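You operate a simulated robot arm through the tools that you are given. There is no shell and no other tool. Be economical: measure what you need, move in short steps, check, and stop when the job is done.

Carry out the task below with a simulated robot arm. There is one attempt and no reset: what you move stays moved.

TASK
Fetch the sugar shaker and set it in the small roasting tin.
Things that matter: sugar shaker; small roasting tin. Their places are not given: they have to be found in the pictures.

It is judged by the outcome, as a careful person would: the job done as asked, and still so three seconds after it is handed in. It fails if anything else is knocked over, pushed out of place, dropped, spilled or broken.

THE ROBOT
A 6-joint arm with a two-finger parallel gripper, fixed in place. Base frame: the origin is at the foot of the arm, x ahead of it, y to its left, z up; the work surface is at about z = 0. Lengths are in mm, angles in degrees, forces in N, time in s.
With the tool pointing down near the work surface it reaches from about 140 to 580 mm from the base axis. Its first joint turns from -66.0 to 66.0 degrees. Payload 2.1 kg.
Tool frame: the origin (TCP) lies between the finger pads and is the grasp point; the fingertips stand 30 mm ahead of it; z points along the fingers, y is the line along which they close. The gripper opens to 94 mm. The fingers are 28 mm wide and 10 mm thick; the gripper's body (50 by 96 mm) begins 55 mm behind the TCP.
Orientation is that of the tool frame in the base frame, as [roll, pitch, yaw] about the fixed x, y, z axes, in that order (R = Rz(yaw) Ry(pitch) Rx(roll)). With the fingers straight down and closing along the base's y, the tool's x points along the base's -x, its y along +y and its z along -z.

THE INTERFACE
- The arm moves only by the tool step_arm. Its argument "plan" is a list of rows, each a list of 5 numbers: the opening, from 0 (shut) to 1 (fully open), then the shift along the base's x, y, z in mm, then the turn about the base's z in degrees. In form: [[fingers, tx, ty, tz, spin], ...]. A call has 1 to 10 rows; each row is the pose to reach, as a shift and turn from the pose commanded when the call began. A row lasts 0.2 s, in which the tool goes at most 50 mm and 8.6 degrees; a call with a longer step from one row to the next is refused whole, and so is a gripper value outside its range. A pose out of reach is approached as far as the arm can. The call stops where the force on the tool passes 40 N (or 10 N more than at its start, if that is more) or the arm is blocked; 0.2 s more then pass. The fingers move at their own pace (about 72 mm/s each) and stop on an object; they squeeze with about 38 N. The grip force told is the motor's: it shows also when the fingers shut on nothing. Time passes only in rows, and 0.2 s behind the last, so rows that repeat a pose let the fingers close. It gives the time, the measured TCP pose, the force on the tool (base axes), the opening and the grip force at its end, in the units of the frame above (readings bear some noise), and new pictures: "show" is both (left out), scene, wrist or none.
- Cameras (640 x 400 px; columns grow to the right, rows downward): "scene" is fixed at [52.2, -373.1, 492.7]; the picture's right is [0.80, -0.59, 0.00], its down [-0.34, -0.46, -0.82] and it looks along [0.49, 0.66, -0.57] (base axes); focal length 214 px, centre (320, 200). "wrist" rides on the gripper at [-37, 0, -58] in the tool frame; the picture's right is [0.00, -1.00, 0.00], its down [0.97, 0.00, -0.24] and it looks along [0.24, 0.00, 0.97] (tool axes); focal length 218 px, centre (320, 200).
- probe_pixels(camera, pixels): there is no depth. For up to 12 entries [column, row, z] of the newest picture of that camera ("zoom" is the newest enlarged one), the place [x, y] in the base frame at which the ray of that pixel passes the height z, good to about 2 mm, but the place of the scene camera against the robot may be out by one fixed shift of up to 12 mm in any direction. No time passes.
- close_up(camera, box): a new picture of the part [left, top, right, bottom] of that camera's present view, enlarged. No time passes.
- hand_in(): hands the job in; it is judged then, once.

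Work in short steps. Measure before you move; look again where a grasp or a placing could have gone wrong, and mend it. You have 60 turns and 120 pictures in all, the two below and enlarged ones among them. Open the gripper and draw the arm clear of the work before you hand the job in, unless the task says otherwise; then end with one line.

The tools are called after "Emit:" by a JSON object that holds its "fn" and its "kwargs". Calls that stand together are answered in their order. step_arm: Moves the arm, as the interface text tells. Its arguments: {"type":"object","properties":{"plan":{"type":"array","items":{"type":"array","items":{"type":"number"}}},"show":{"type":"string","enum":["both","scene","wrist","none"]}},"required":["plan"]} The other tools are called the same way: probe_pixels (camera, pixels) gives the place at which the rays of pixels pass given heights; close_up (camera, box) takes an enlarged picture of a part of a camera's view; hand_in () hands the job in.

At the start:

```text
time: 0.0
ee_pos: [327.5, -140.2, 359.0]
ee_rot: [-179.9, 0.0, 179.9]
contact_force: [-0.2, 0.4, -0.7]
gripper_width: 94.0
gripper_force: 0.0
```

scene: 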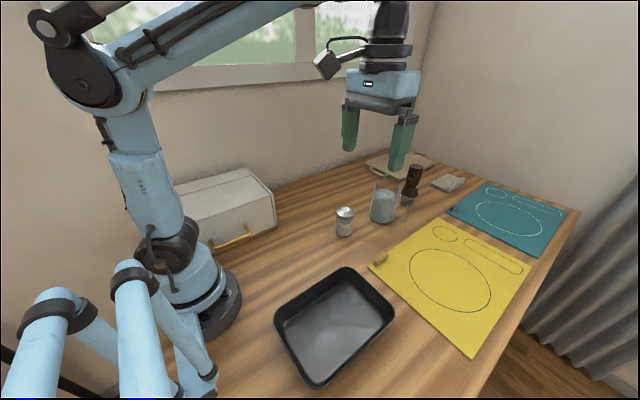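
wrist: 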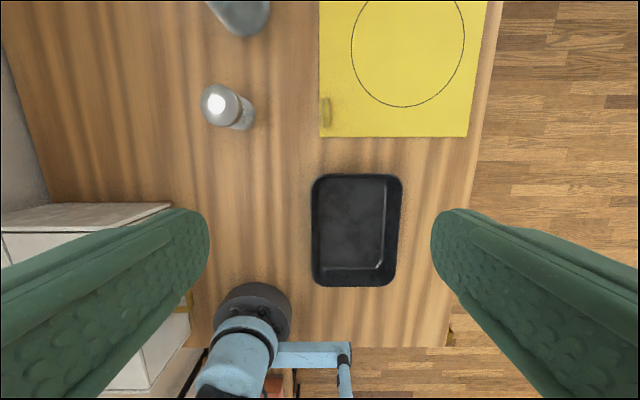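

The small metal-topped shaker is at scene (344,222), next to a larger glass at (383,205). The tin is at (335,325). I'll enlarge both views and probe.

Emit:
{"fn": "close_up", "kwargs": {"camera": "scene", "box": [300, 150, 460, 250]}}

Emit:
{"fn": "probe_pixels", "kwargs": {"camera": "wrist", "pixels": [[216, 104, 70], [216, 104, 60], [243, 118, 0], [318, 180, 40], [399, 180, 40], [316, 282, 40], [393, 282, 40], [355, 230, 0]]}}

Emit:
{"fn": "probe_pixels", "kwargs": {"camera": "scene", "pixels": [[344, 235, 0], [345, 211, 70], [345, 211, 60], [383, 221, 0], [347, 268, 40], [394, 312, 40], [316, 386, 40], [274, 314, 40]]}}

```text
4.00 times, centred on (380, 200) of scene
```

zoom: 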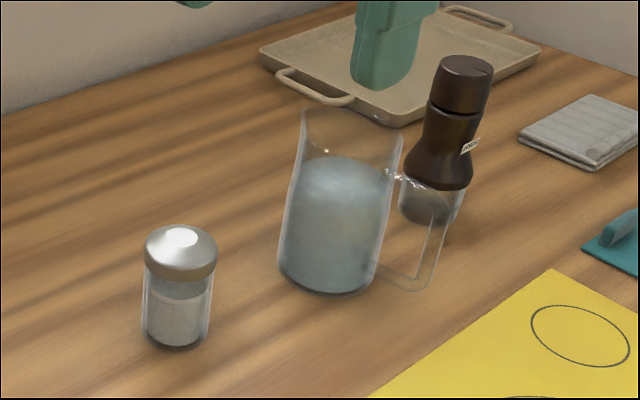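

```text
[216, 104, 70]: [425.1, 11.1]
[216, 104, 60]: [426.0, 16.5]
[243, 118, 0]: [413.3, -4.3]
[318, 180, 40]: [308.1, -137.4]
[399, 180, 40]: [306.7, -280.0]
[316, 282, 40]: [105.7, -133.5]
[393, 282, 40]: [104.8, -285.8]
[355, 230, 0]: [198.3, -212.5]
```

```text
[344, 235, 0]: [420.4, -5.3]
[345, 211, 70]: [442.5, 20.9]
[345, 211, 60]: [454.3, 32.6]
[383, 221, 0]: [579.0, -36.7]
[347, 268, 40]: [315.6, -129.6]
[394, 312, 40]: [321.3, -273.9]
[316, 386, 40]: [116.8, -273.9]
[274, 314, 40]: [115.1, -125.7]
```

The dark item carries a label, so I'll read it before deciding which one is the sugar shaker. I'll also enlarge the wrist view.

Emit:
{"fn": "close_up", "kwargs": {"camera": "scene", "box": [396, 160, 428, 210]}}

Emit:
{"fn": "close_up", "kwargs": {"camera": "wrist", "box": [180, 60, 280, 150]}}

Emit:
{"fn": "close_up", "kwargs": {"camera": "scene", "box": [260, 250, 410, 390]}}

```text
8.00 times, centred on (412, 185) of scene
```

zoom: 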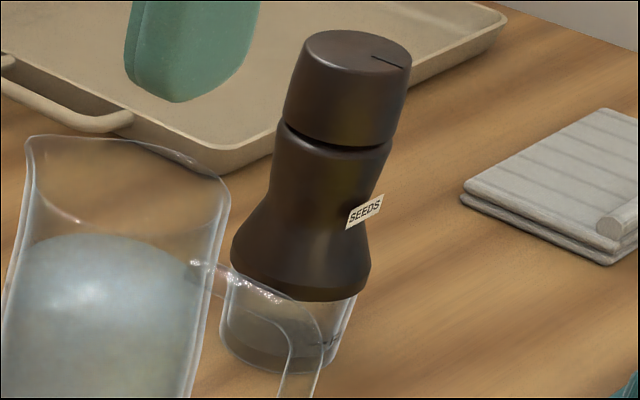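

```text
4.44 times, centred on (230, 105) of wrist
```

zoom: 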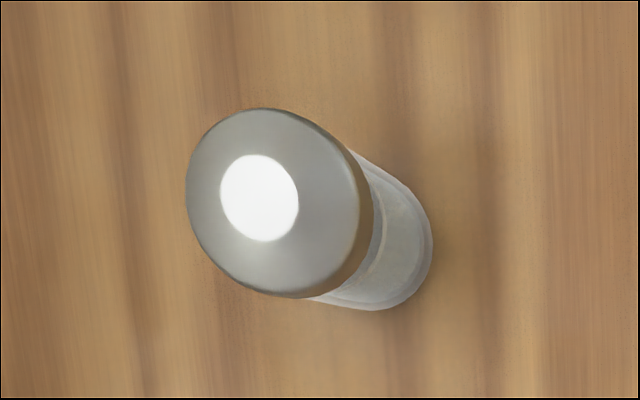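

```text
2.86 times, centred on (335, 320) of scene
```

zoom: 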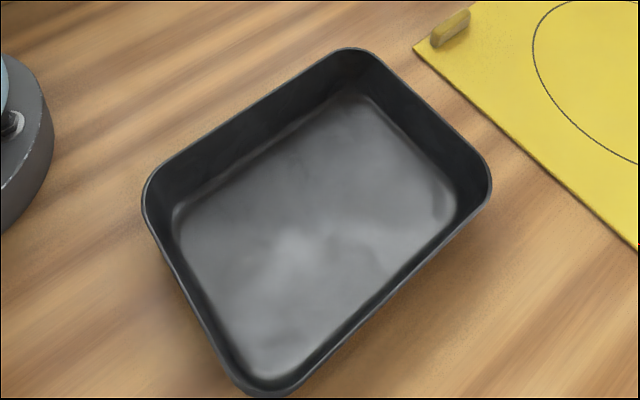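

The dark item is labelled SEEDS, so the metal-capped glass shaker with white contents is the sugar shaker. I'll move above it while staying high.

Emit:
{"fn": "step_arm", "kwargs": {"plan": [[1, 23, 36, 0, 0], [1, 46, 72, 0, 0], [1, 69, 108, -30, 0], [1, 92, 142, -60, 0], [1, 92, 142, -100, 0], [1, 92, 142, -100, 0]]}}

```text
refused: row 3 steps farther than a row can; nothing moved
```

Emit:
{"fn": "step_arm", "kwargs": {"plan": [[1, 23, 36, 0, 0], [1, 46, 72, 0, 0], [1, 69, 108, 0, 0], [1, 92, 142, 0, 0], [1, 92, 142, -45, 0], [1, 92, 142, -90, 0], [1, 92, 142, -90, 0]]}}

```text
time: 1.6
ee_pos: [420.1, 1.3, 270.0]
ee_rot: [-180.0, 0.0, 179.9]
contact_force: [0.2, 0.2, -0.1]
gripper_width: 94.0
gripper_force: 0.1
```

scene: 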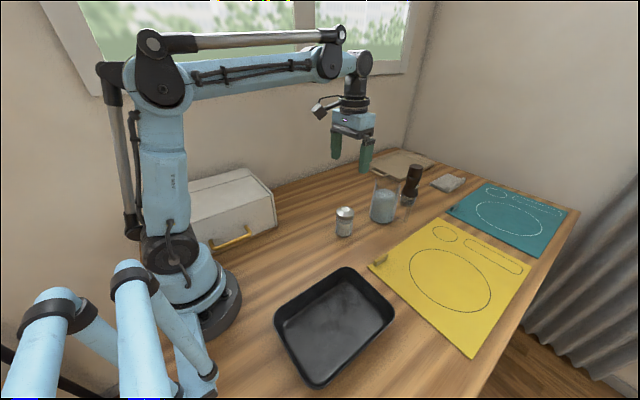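
wrist: 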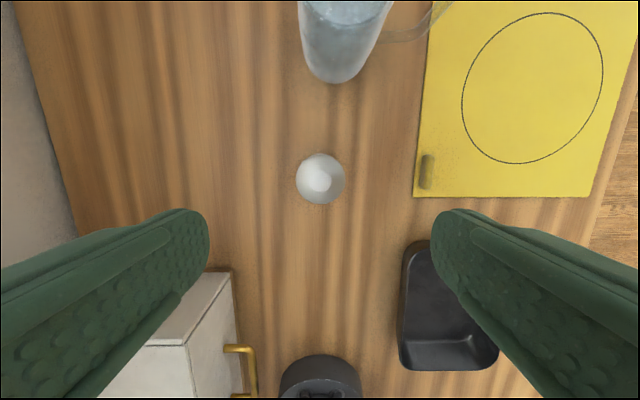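

The shaker is now at wrist (321,178). I'll probe the cap and enlarge the area.

Emit:
{"fn": "close_up", "kwargs": {"camera": "wrist", "box": [270, 60, 390, 220]}}

Emit:
{"fn": "probe_pixels", "kwargs": {"camera": "wrist", "pixels": [[321, 178, 80], [321, 178, 65], [296, 178, 65], [346, 178, 65], [321, 153, 65], [321, 204, 65], [335, 83, 0]]}}

Emit:
{"fn": "probe_pixels", "kwargs": {"camera": "scene", "pixels": [[336, 214, 60], [354, 214, 60], [345, 207, 70], [345, 207, 80], [344, 237, 0], [336, 232, 0], [352, 232, 0]]}}

```text
2.50 times, centred on (330, 140) of wrist
```

zoom: 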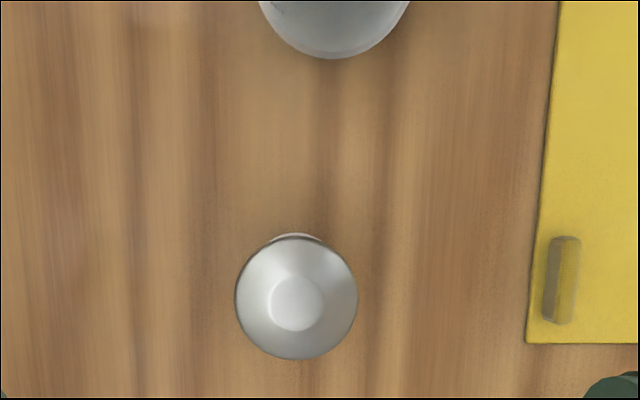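

```text
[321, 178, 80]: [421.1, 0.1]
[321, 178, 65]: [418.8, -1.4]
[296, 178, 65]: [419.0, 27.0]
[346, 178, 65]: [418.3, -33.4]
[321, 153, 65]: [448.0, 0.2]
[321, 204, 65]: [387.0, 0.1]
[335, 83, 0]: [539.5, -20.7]
```

```text
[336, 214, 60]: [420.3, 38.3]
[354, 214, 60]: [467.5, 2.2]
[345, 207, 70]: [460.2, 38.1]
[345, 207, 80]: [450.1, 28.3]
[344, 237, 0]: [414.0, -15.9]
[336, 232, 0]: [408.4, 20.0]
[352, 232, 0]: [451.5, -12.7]
```

Cap axis is at about (421.5, 0), the top at about z 100 and the diameter about 54. The current TCP is almost centred, so I'll descend partway and check.

Emit:
{"fn": "step_arm", "kwargs": {"plan": [[1, 1, -1, -40, 0], [1, 1, -1, -80, 0], [1, 1, -1, -120, 0], [1, 1, -1, -120, 0]]}}

```text
time: 2.6
ee_pos: [420.2, 0.3, 147.2]
ee_rot: [-179.8, 0.0, 180.0]
contact_force: [-0.1, -0.7, 0.4]
gripper_width: 93.8
gripper_force: 0.1
```

scene: 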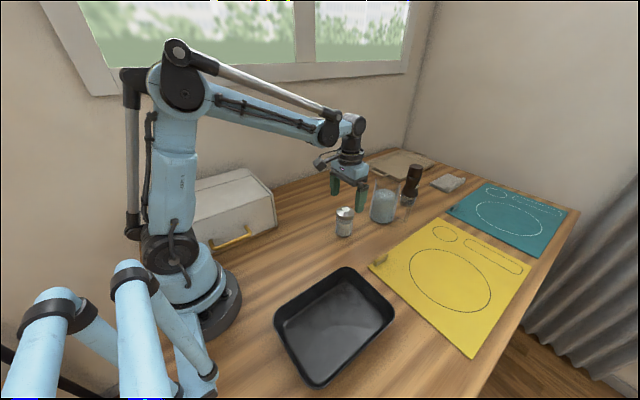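
wrist: 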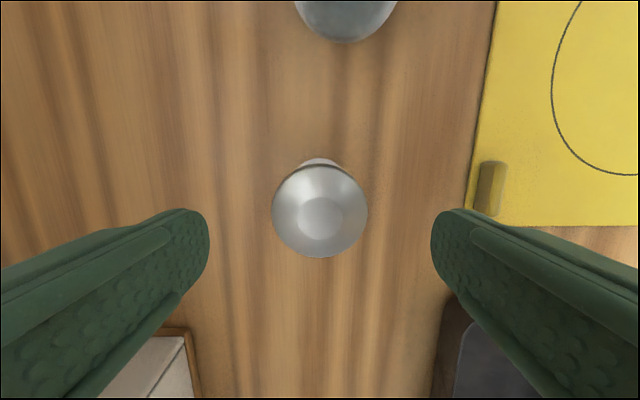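

Emit:
{"fn": "probe_pixels", "kwargs": {"camera": "wrist", "pixels": [[320, 211, 75], [320, 211, 85], [320, 211, 95], [272, 205, 75], [368, 205, 75], [272, 205, 65], [368, 205, 65], [345, 43, 0]]}}

Emit:
{"fn": "close_up", "kwargs": {"camera": "scene", "box": [300, 150, 420, 250]}}

```text
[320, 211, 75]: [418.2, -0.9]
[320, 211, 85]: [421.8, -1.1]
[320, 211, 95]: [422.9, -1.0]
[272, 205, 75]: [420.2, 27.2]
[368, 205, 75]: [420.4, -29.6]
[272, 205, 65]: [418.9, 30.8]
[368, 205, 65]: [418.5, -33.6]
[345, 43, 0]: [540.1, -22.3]
```

```text
4.00 times, centred on (360, 200) of scene
```

zoom: 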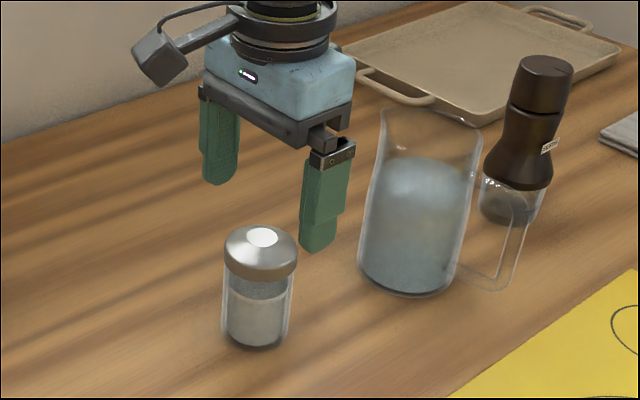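

It is centred at about (421,-1), and the fingers clear it and the jug. I'll descend to TCP z≈60 and check for contact before closing.

Emit:
{"fn": "step_arm", "kwargs": {"plan": [[1, 1, -1, -30, 0], [1, 1, -1, -60, 0], [1, 1, -1, -88, 0], [1, 1, -1, -88, 0]]}}

```text
time: 3.6
ee_pos: [421.6, -3.0, 59.9]
ee_rot: [-179.9, 0.0, 179.9]
contact_force: [-0.1, -1.2, 0.6]
gripper_width: 94.0
gripper_force: 0.0
```

scene: 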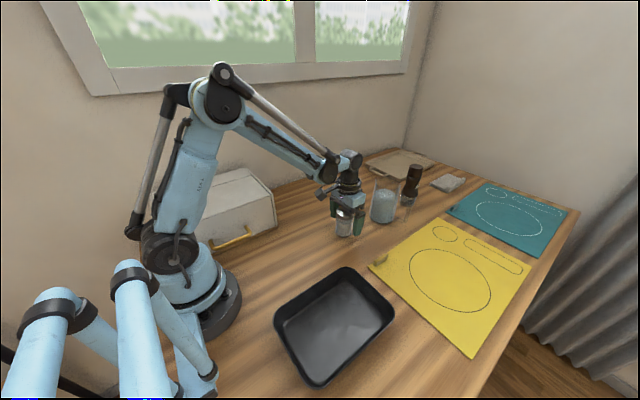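
wrist: 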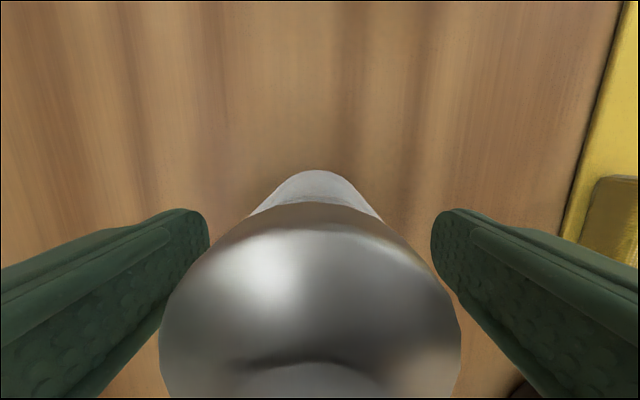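

It lies between the fingers with no contact, so I'll nudge +2 in y and close.

Emit:
{"fn": "step_arm", "kwargs": {"plan": [[1, 0, 2, 0, 0], [0.6, 0, 2, 0, 0], [0.4, 0, 2, 0, 0], [0.3, 0, 2, 0, 0], [0.3, 0, 2, 0, 0]]}}

```text
time: 4.8
ee_pos: [421.1, 1.2, 62.0]
ee_rot: [-179.8, 0.0, 179.8]
contact_force: [0.9, 0.0, 0.2]
gripper_width: 56.4
gripper_force: 37.5
```

scene: 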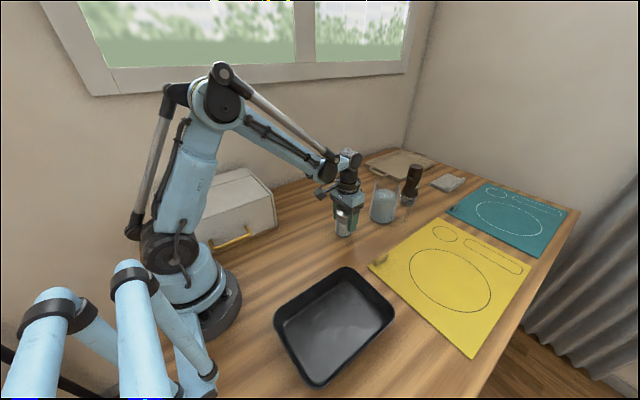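
wrist: 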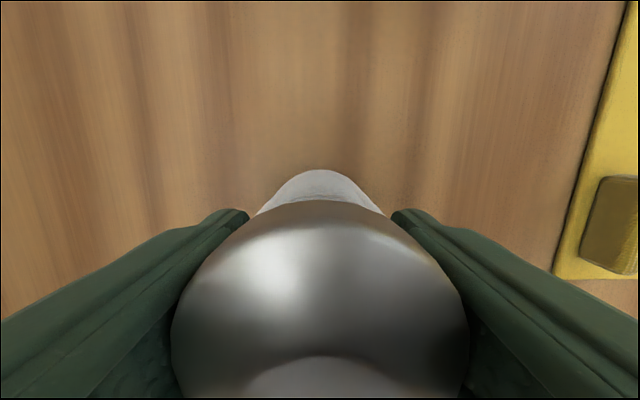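

It is gripped at 56 mm, probably by the cap. I'll lift a little and check that the whole shaker comes up.

Emit:
{"fn": "step_arm", "kwargs": {"plan": [[0.3, 0, 0, 8, 0], [0.3, 0, 0, 20, 0], [0.3, 0, 0, 40, 0], [0.3, 0, 0, 40, 0]]}}

Emit:
{"fn": "close_up", "kwargs": {"camera": "scene", "box": [300, 150, 420, 250]}}

```text
time: 5.8
ee_pos: [420.9, 0.2, 102.2]
ee_rot: [-179.8, 0.0, 179.9]
contact_force: [-0.6, -1.1, -1.9]
gripper_width: 55.4
gripper_force: 37.5
```

scene: 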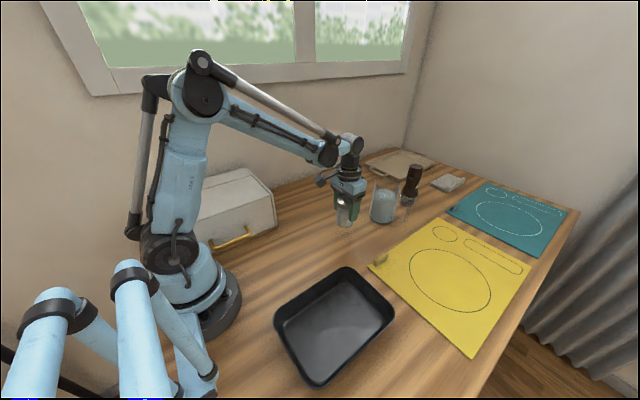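
wrist: 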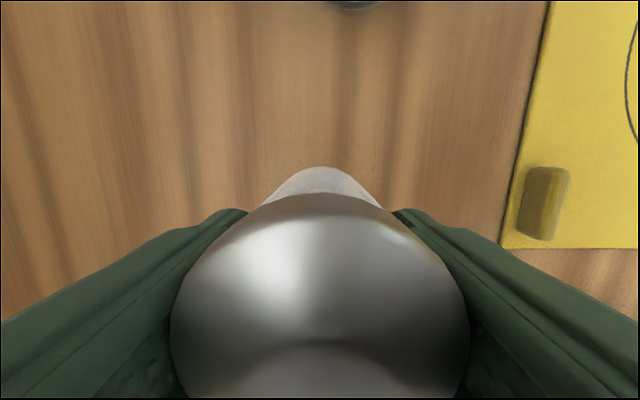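

```text
4.00 times, centred on (360, 200) of scene
```

zoom: 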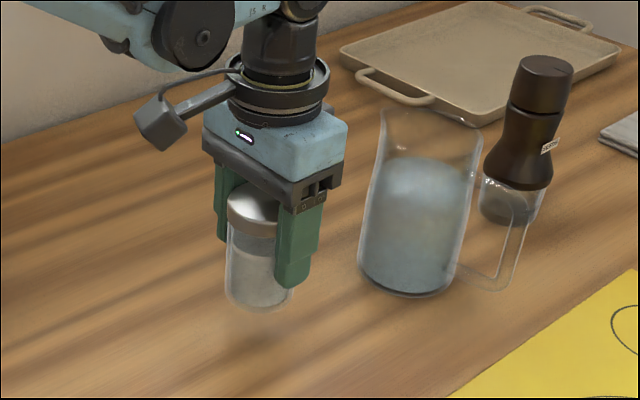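

The whole shaker is lifted. I'll raise it and carry it over the tin centre, about (210,-209).

Emit:
{"fn": "step_arm", "kwargs": {"plan": [[0.3, 0, 0, 40, 0], [0.3, 0, 0, 80, 0], [0.3, -30, -30, 80, 0], [0.3, -60, -60, 80, 0], [0.3, -90, -90, 80, 0], [0.3, -120, -120, 80, 0], [0.3, -150, -150, 80, 0], [0.3, -180, -180, 80, 0], [0.3, -208, -209, 80, 0], [0.3, -208, -209, 80, 0]]}}

```text
time: 8.0
ee_pos: [213.0, -207.4, 181.4]
ee_rot: [-179.9, -0.1, -179.9]
contact_force: [-0.1, -0.4, -1.0]
gripper_width: 55.4
gripper_force: 37.9
```

scene: 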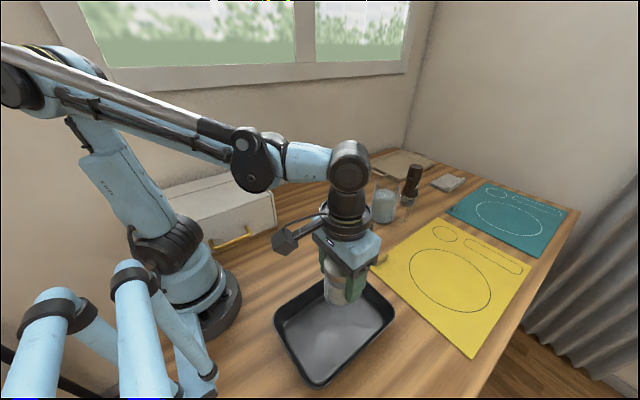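
wrist: 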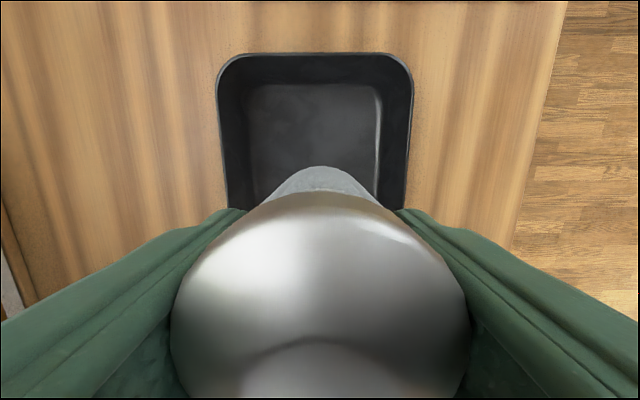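

The tin's sides are at columns 218 and 412, so y is centred. I'll check the far edge and the rim height.

Emit:
{"fn": "probe_pixels", "kwargs": {"camera": "wrist", "pixels": [[316, 54, 40], [218, 100, 40], [412, 100, 40], [316, 86, 3], [248, 130, 3], [380, 130, 3]]}}

Emit:
{"fn": "close_up", "kwargs": {"camera": "scene", "box": [260, 230, 410, 390]}}

```text
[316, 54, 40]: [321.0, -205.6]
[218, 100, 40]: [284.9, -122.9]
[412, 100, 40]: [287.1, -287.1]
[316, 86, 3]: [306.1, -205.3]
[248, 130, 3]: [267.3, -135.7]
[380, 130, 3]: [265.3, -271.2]
```

```text
2.50 times, centred on (335, 310) of scene
```

zoom: 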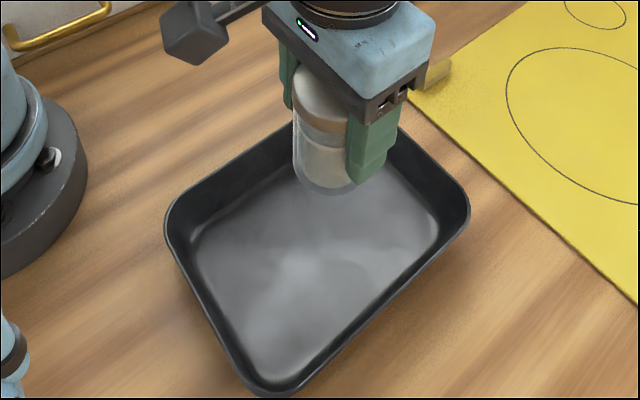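

Centred in x and y. I'll lower it to about 15 mm above the floor.

Emit:
{"fn": "step_arm", "kwargs": {"plan": [[0.3, 0, 0, -40, 0], [0.3, 0, 0, -75, 0], [0.3, 0, 0, -100, 0], [0.3, 0, 0, -106, 0], [0.3, 0, 0, -106, 0]]}}

Emit:
{"fn": "close_up", "kwargs": {"camera": "scene", "box": [260, 230, 410, 390]}}

```text
time: 9.2
ee_pos: [213.7, -207.8, 76.6]
ee_rot: [-179.9, 0.0, 179.9]
contact_force: [0.0, 0.0, -1.5]
gripper_width: 55.2
gripper_force: 37.9
```

scene: 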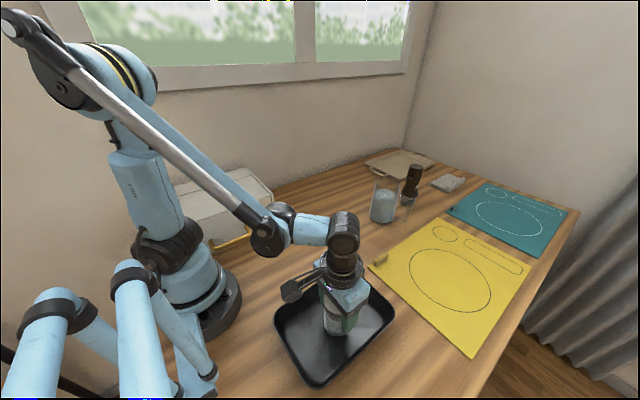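
wrist: 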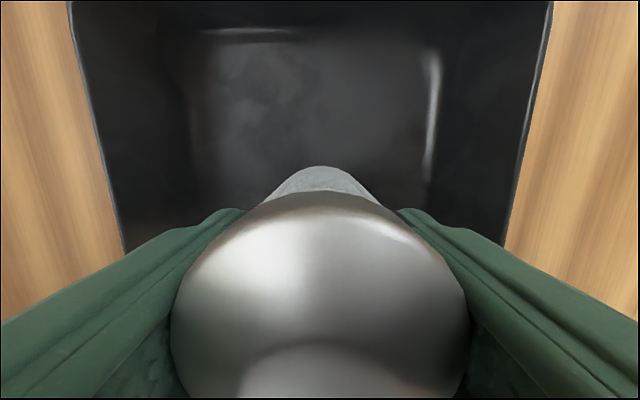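

```text
2.50 times, centred on (335, 310) of scene
```

zoom: 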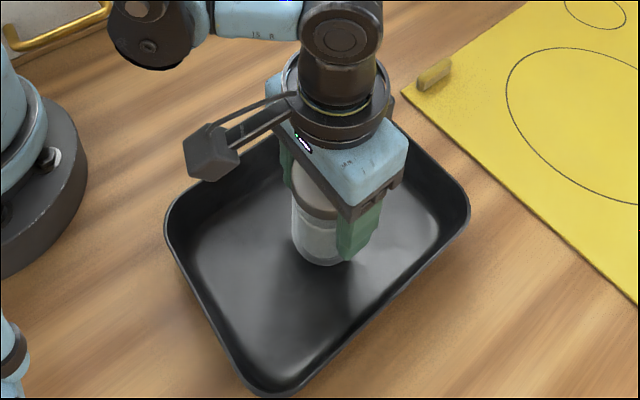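

No contact yet at z 76. I'll lower in fine steps, watching the force.

Emit:
{"fn": "step_arm", "kwargs": {"plan": [[0.3, 0, 0, -2, 0], [0.3, 0, 0, -4, 0], [0.3, 0, 0, -6, 0], [0.3, 0, 0, -8, 0], [0.3, 0, 0, -8, 0]], "show": "none"}}

```text
time: 10.4
ee_pos: [213.2, -207.8, 67.2]
ee_rot: [-179.9, 0.0, 179.9]
contact_force: [-0.4, -0.1, -1.3]
gripper_width: 55.3
gripper_force: 38.2
```

Emit:
{"fn": "step_arm", "kwargs": {"plan": [[0.3, 0, 0, -1, 0], [0.3, 0, 0, -2, 0], [0.3, 0, 0, -2, 0]], "show": "none"}}

```text
time: 11.2
ee_pos: [213.5, -209.1, 66.3]
ee_rot: [-179.9, 0.0, 179.9]
contact_force: [-1.8, -0.9, 22.0]
gripper_width: 55.4
gripper_force: 38.0
```

The vertical force is now 22 N, so it has touched the floor. I'll ease up 1 mm and open gently to part width to stay clear of the tin walls.

Emit:
{"fn": "step_arm", "kwargs": {"plan": [[0.3, 0, 0, 1, 0], [0.65, 0, 0, 1, 0], [0.75, 0, 0, 1, 0], [0.8, 0, 0, 1, 0], [0.8, 0, 0, 1, 0]]}}

```text
time: 12.4
ee_pos: [214.2, -208.8, 66.3]
ee_rot: [-179.9, 0.1, 179.9]
contact_force: [-0.9, 0.0, 0.2]
gripper_width: 75.2
gripper_force: 0.0
```

scene: 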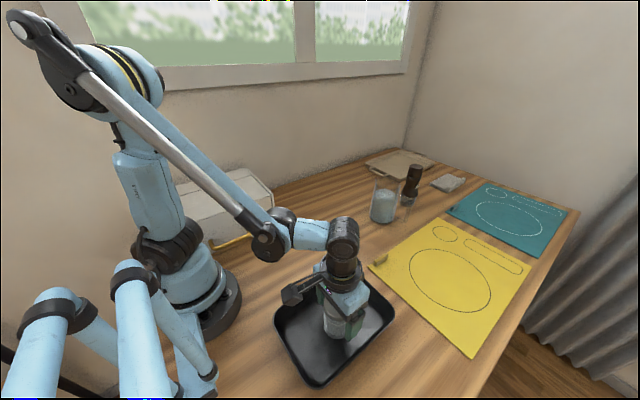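
wrist: 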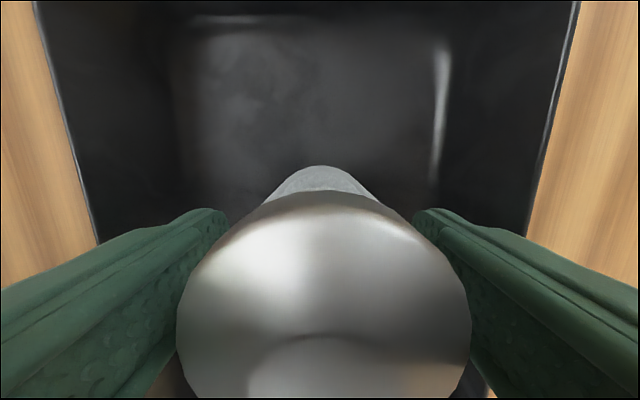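

Released, with the fingers clear on both sides. I'll go straight up.

Emit:
{"fn": "step_arm", "kwargs": {"plan": [[0.8, 0, 0, 15, 0], [0.8, 0, 0, 40, 0], [0.8, 0, 0, 80, 0], [0.8, 0, 0, 120, 0], [1, 0, 0, 160, 0], [1, 40, 10, 180, 0], [1, 80, 30, 190, 0], [1, 120, 50, 200, 0], [1, 120, 50, 200, 0]]}}

Emit:
{"fn": "close_up", "kwargs": {"camera": "scene", "box": [260, 150, 460, 390]}}

```text
time: 14.4
ee_pos: [334.3, -157.0, 265.6]
ee_rot: [-180.0, 0.0, 179.9]
contact_force: [0.1, 0.1, 1.0]
gripper_width: 94.1
gripper_force: 0.0
```

scene: 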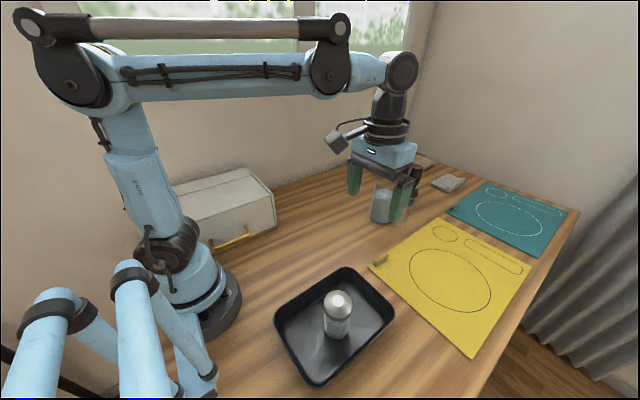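
wrist: 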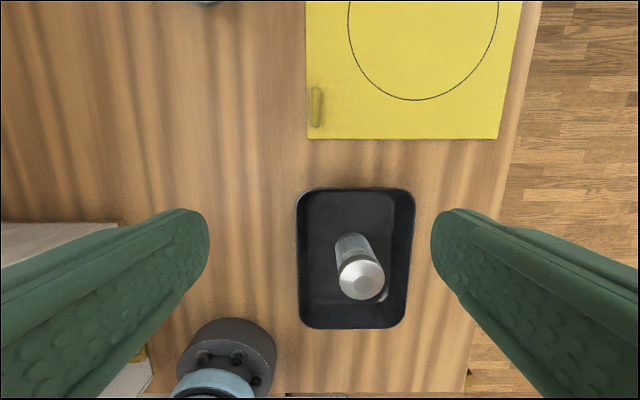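

```text
1.67 times, centred on (360, 270) of scene
```

zoom: 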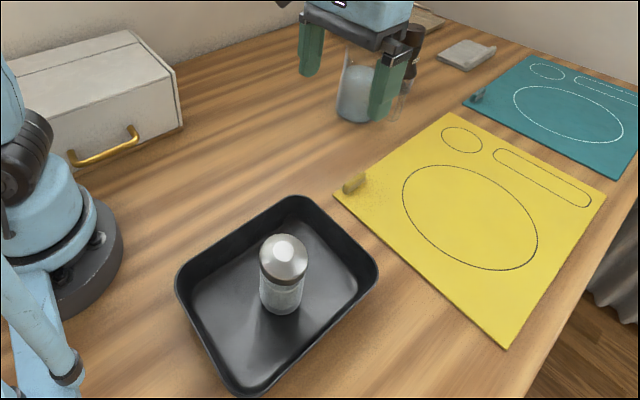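

The shaker stands upright in the tin, the arm is clear and nothing else was disturbed. I'll hand in.

Emit:
{"fn": "hand_in", "kwargs": {}}

```text
The job is handed in.
```

The sugar shaker is standing upright in the small roasting tin, the arm is clear with its gripper open, and the job is handed in.
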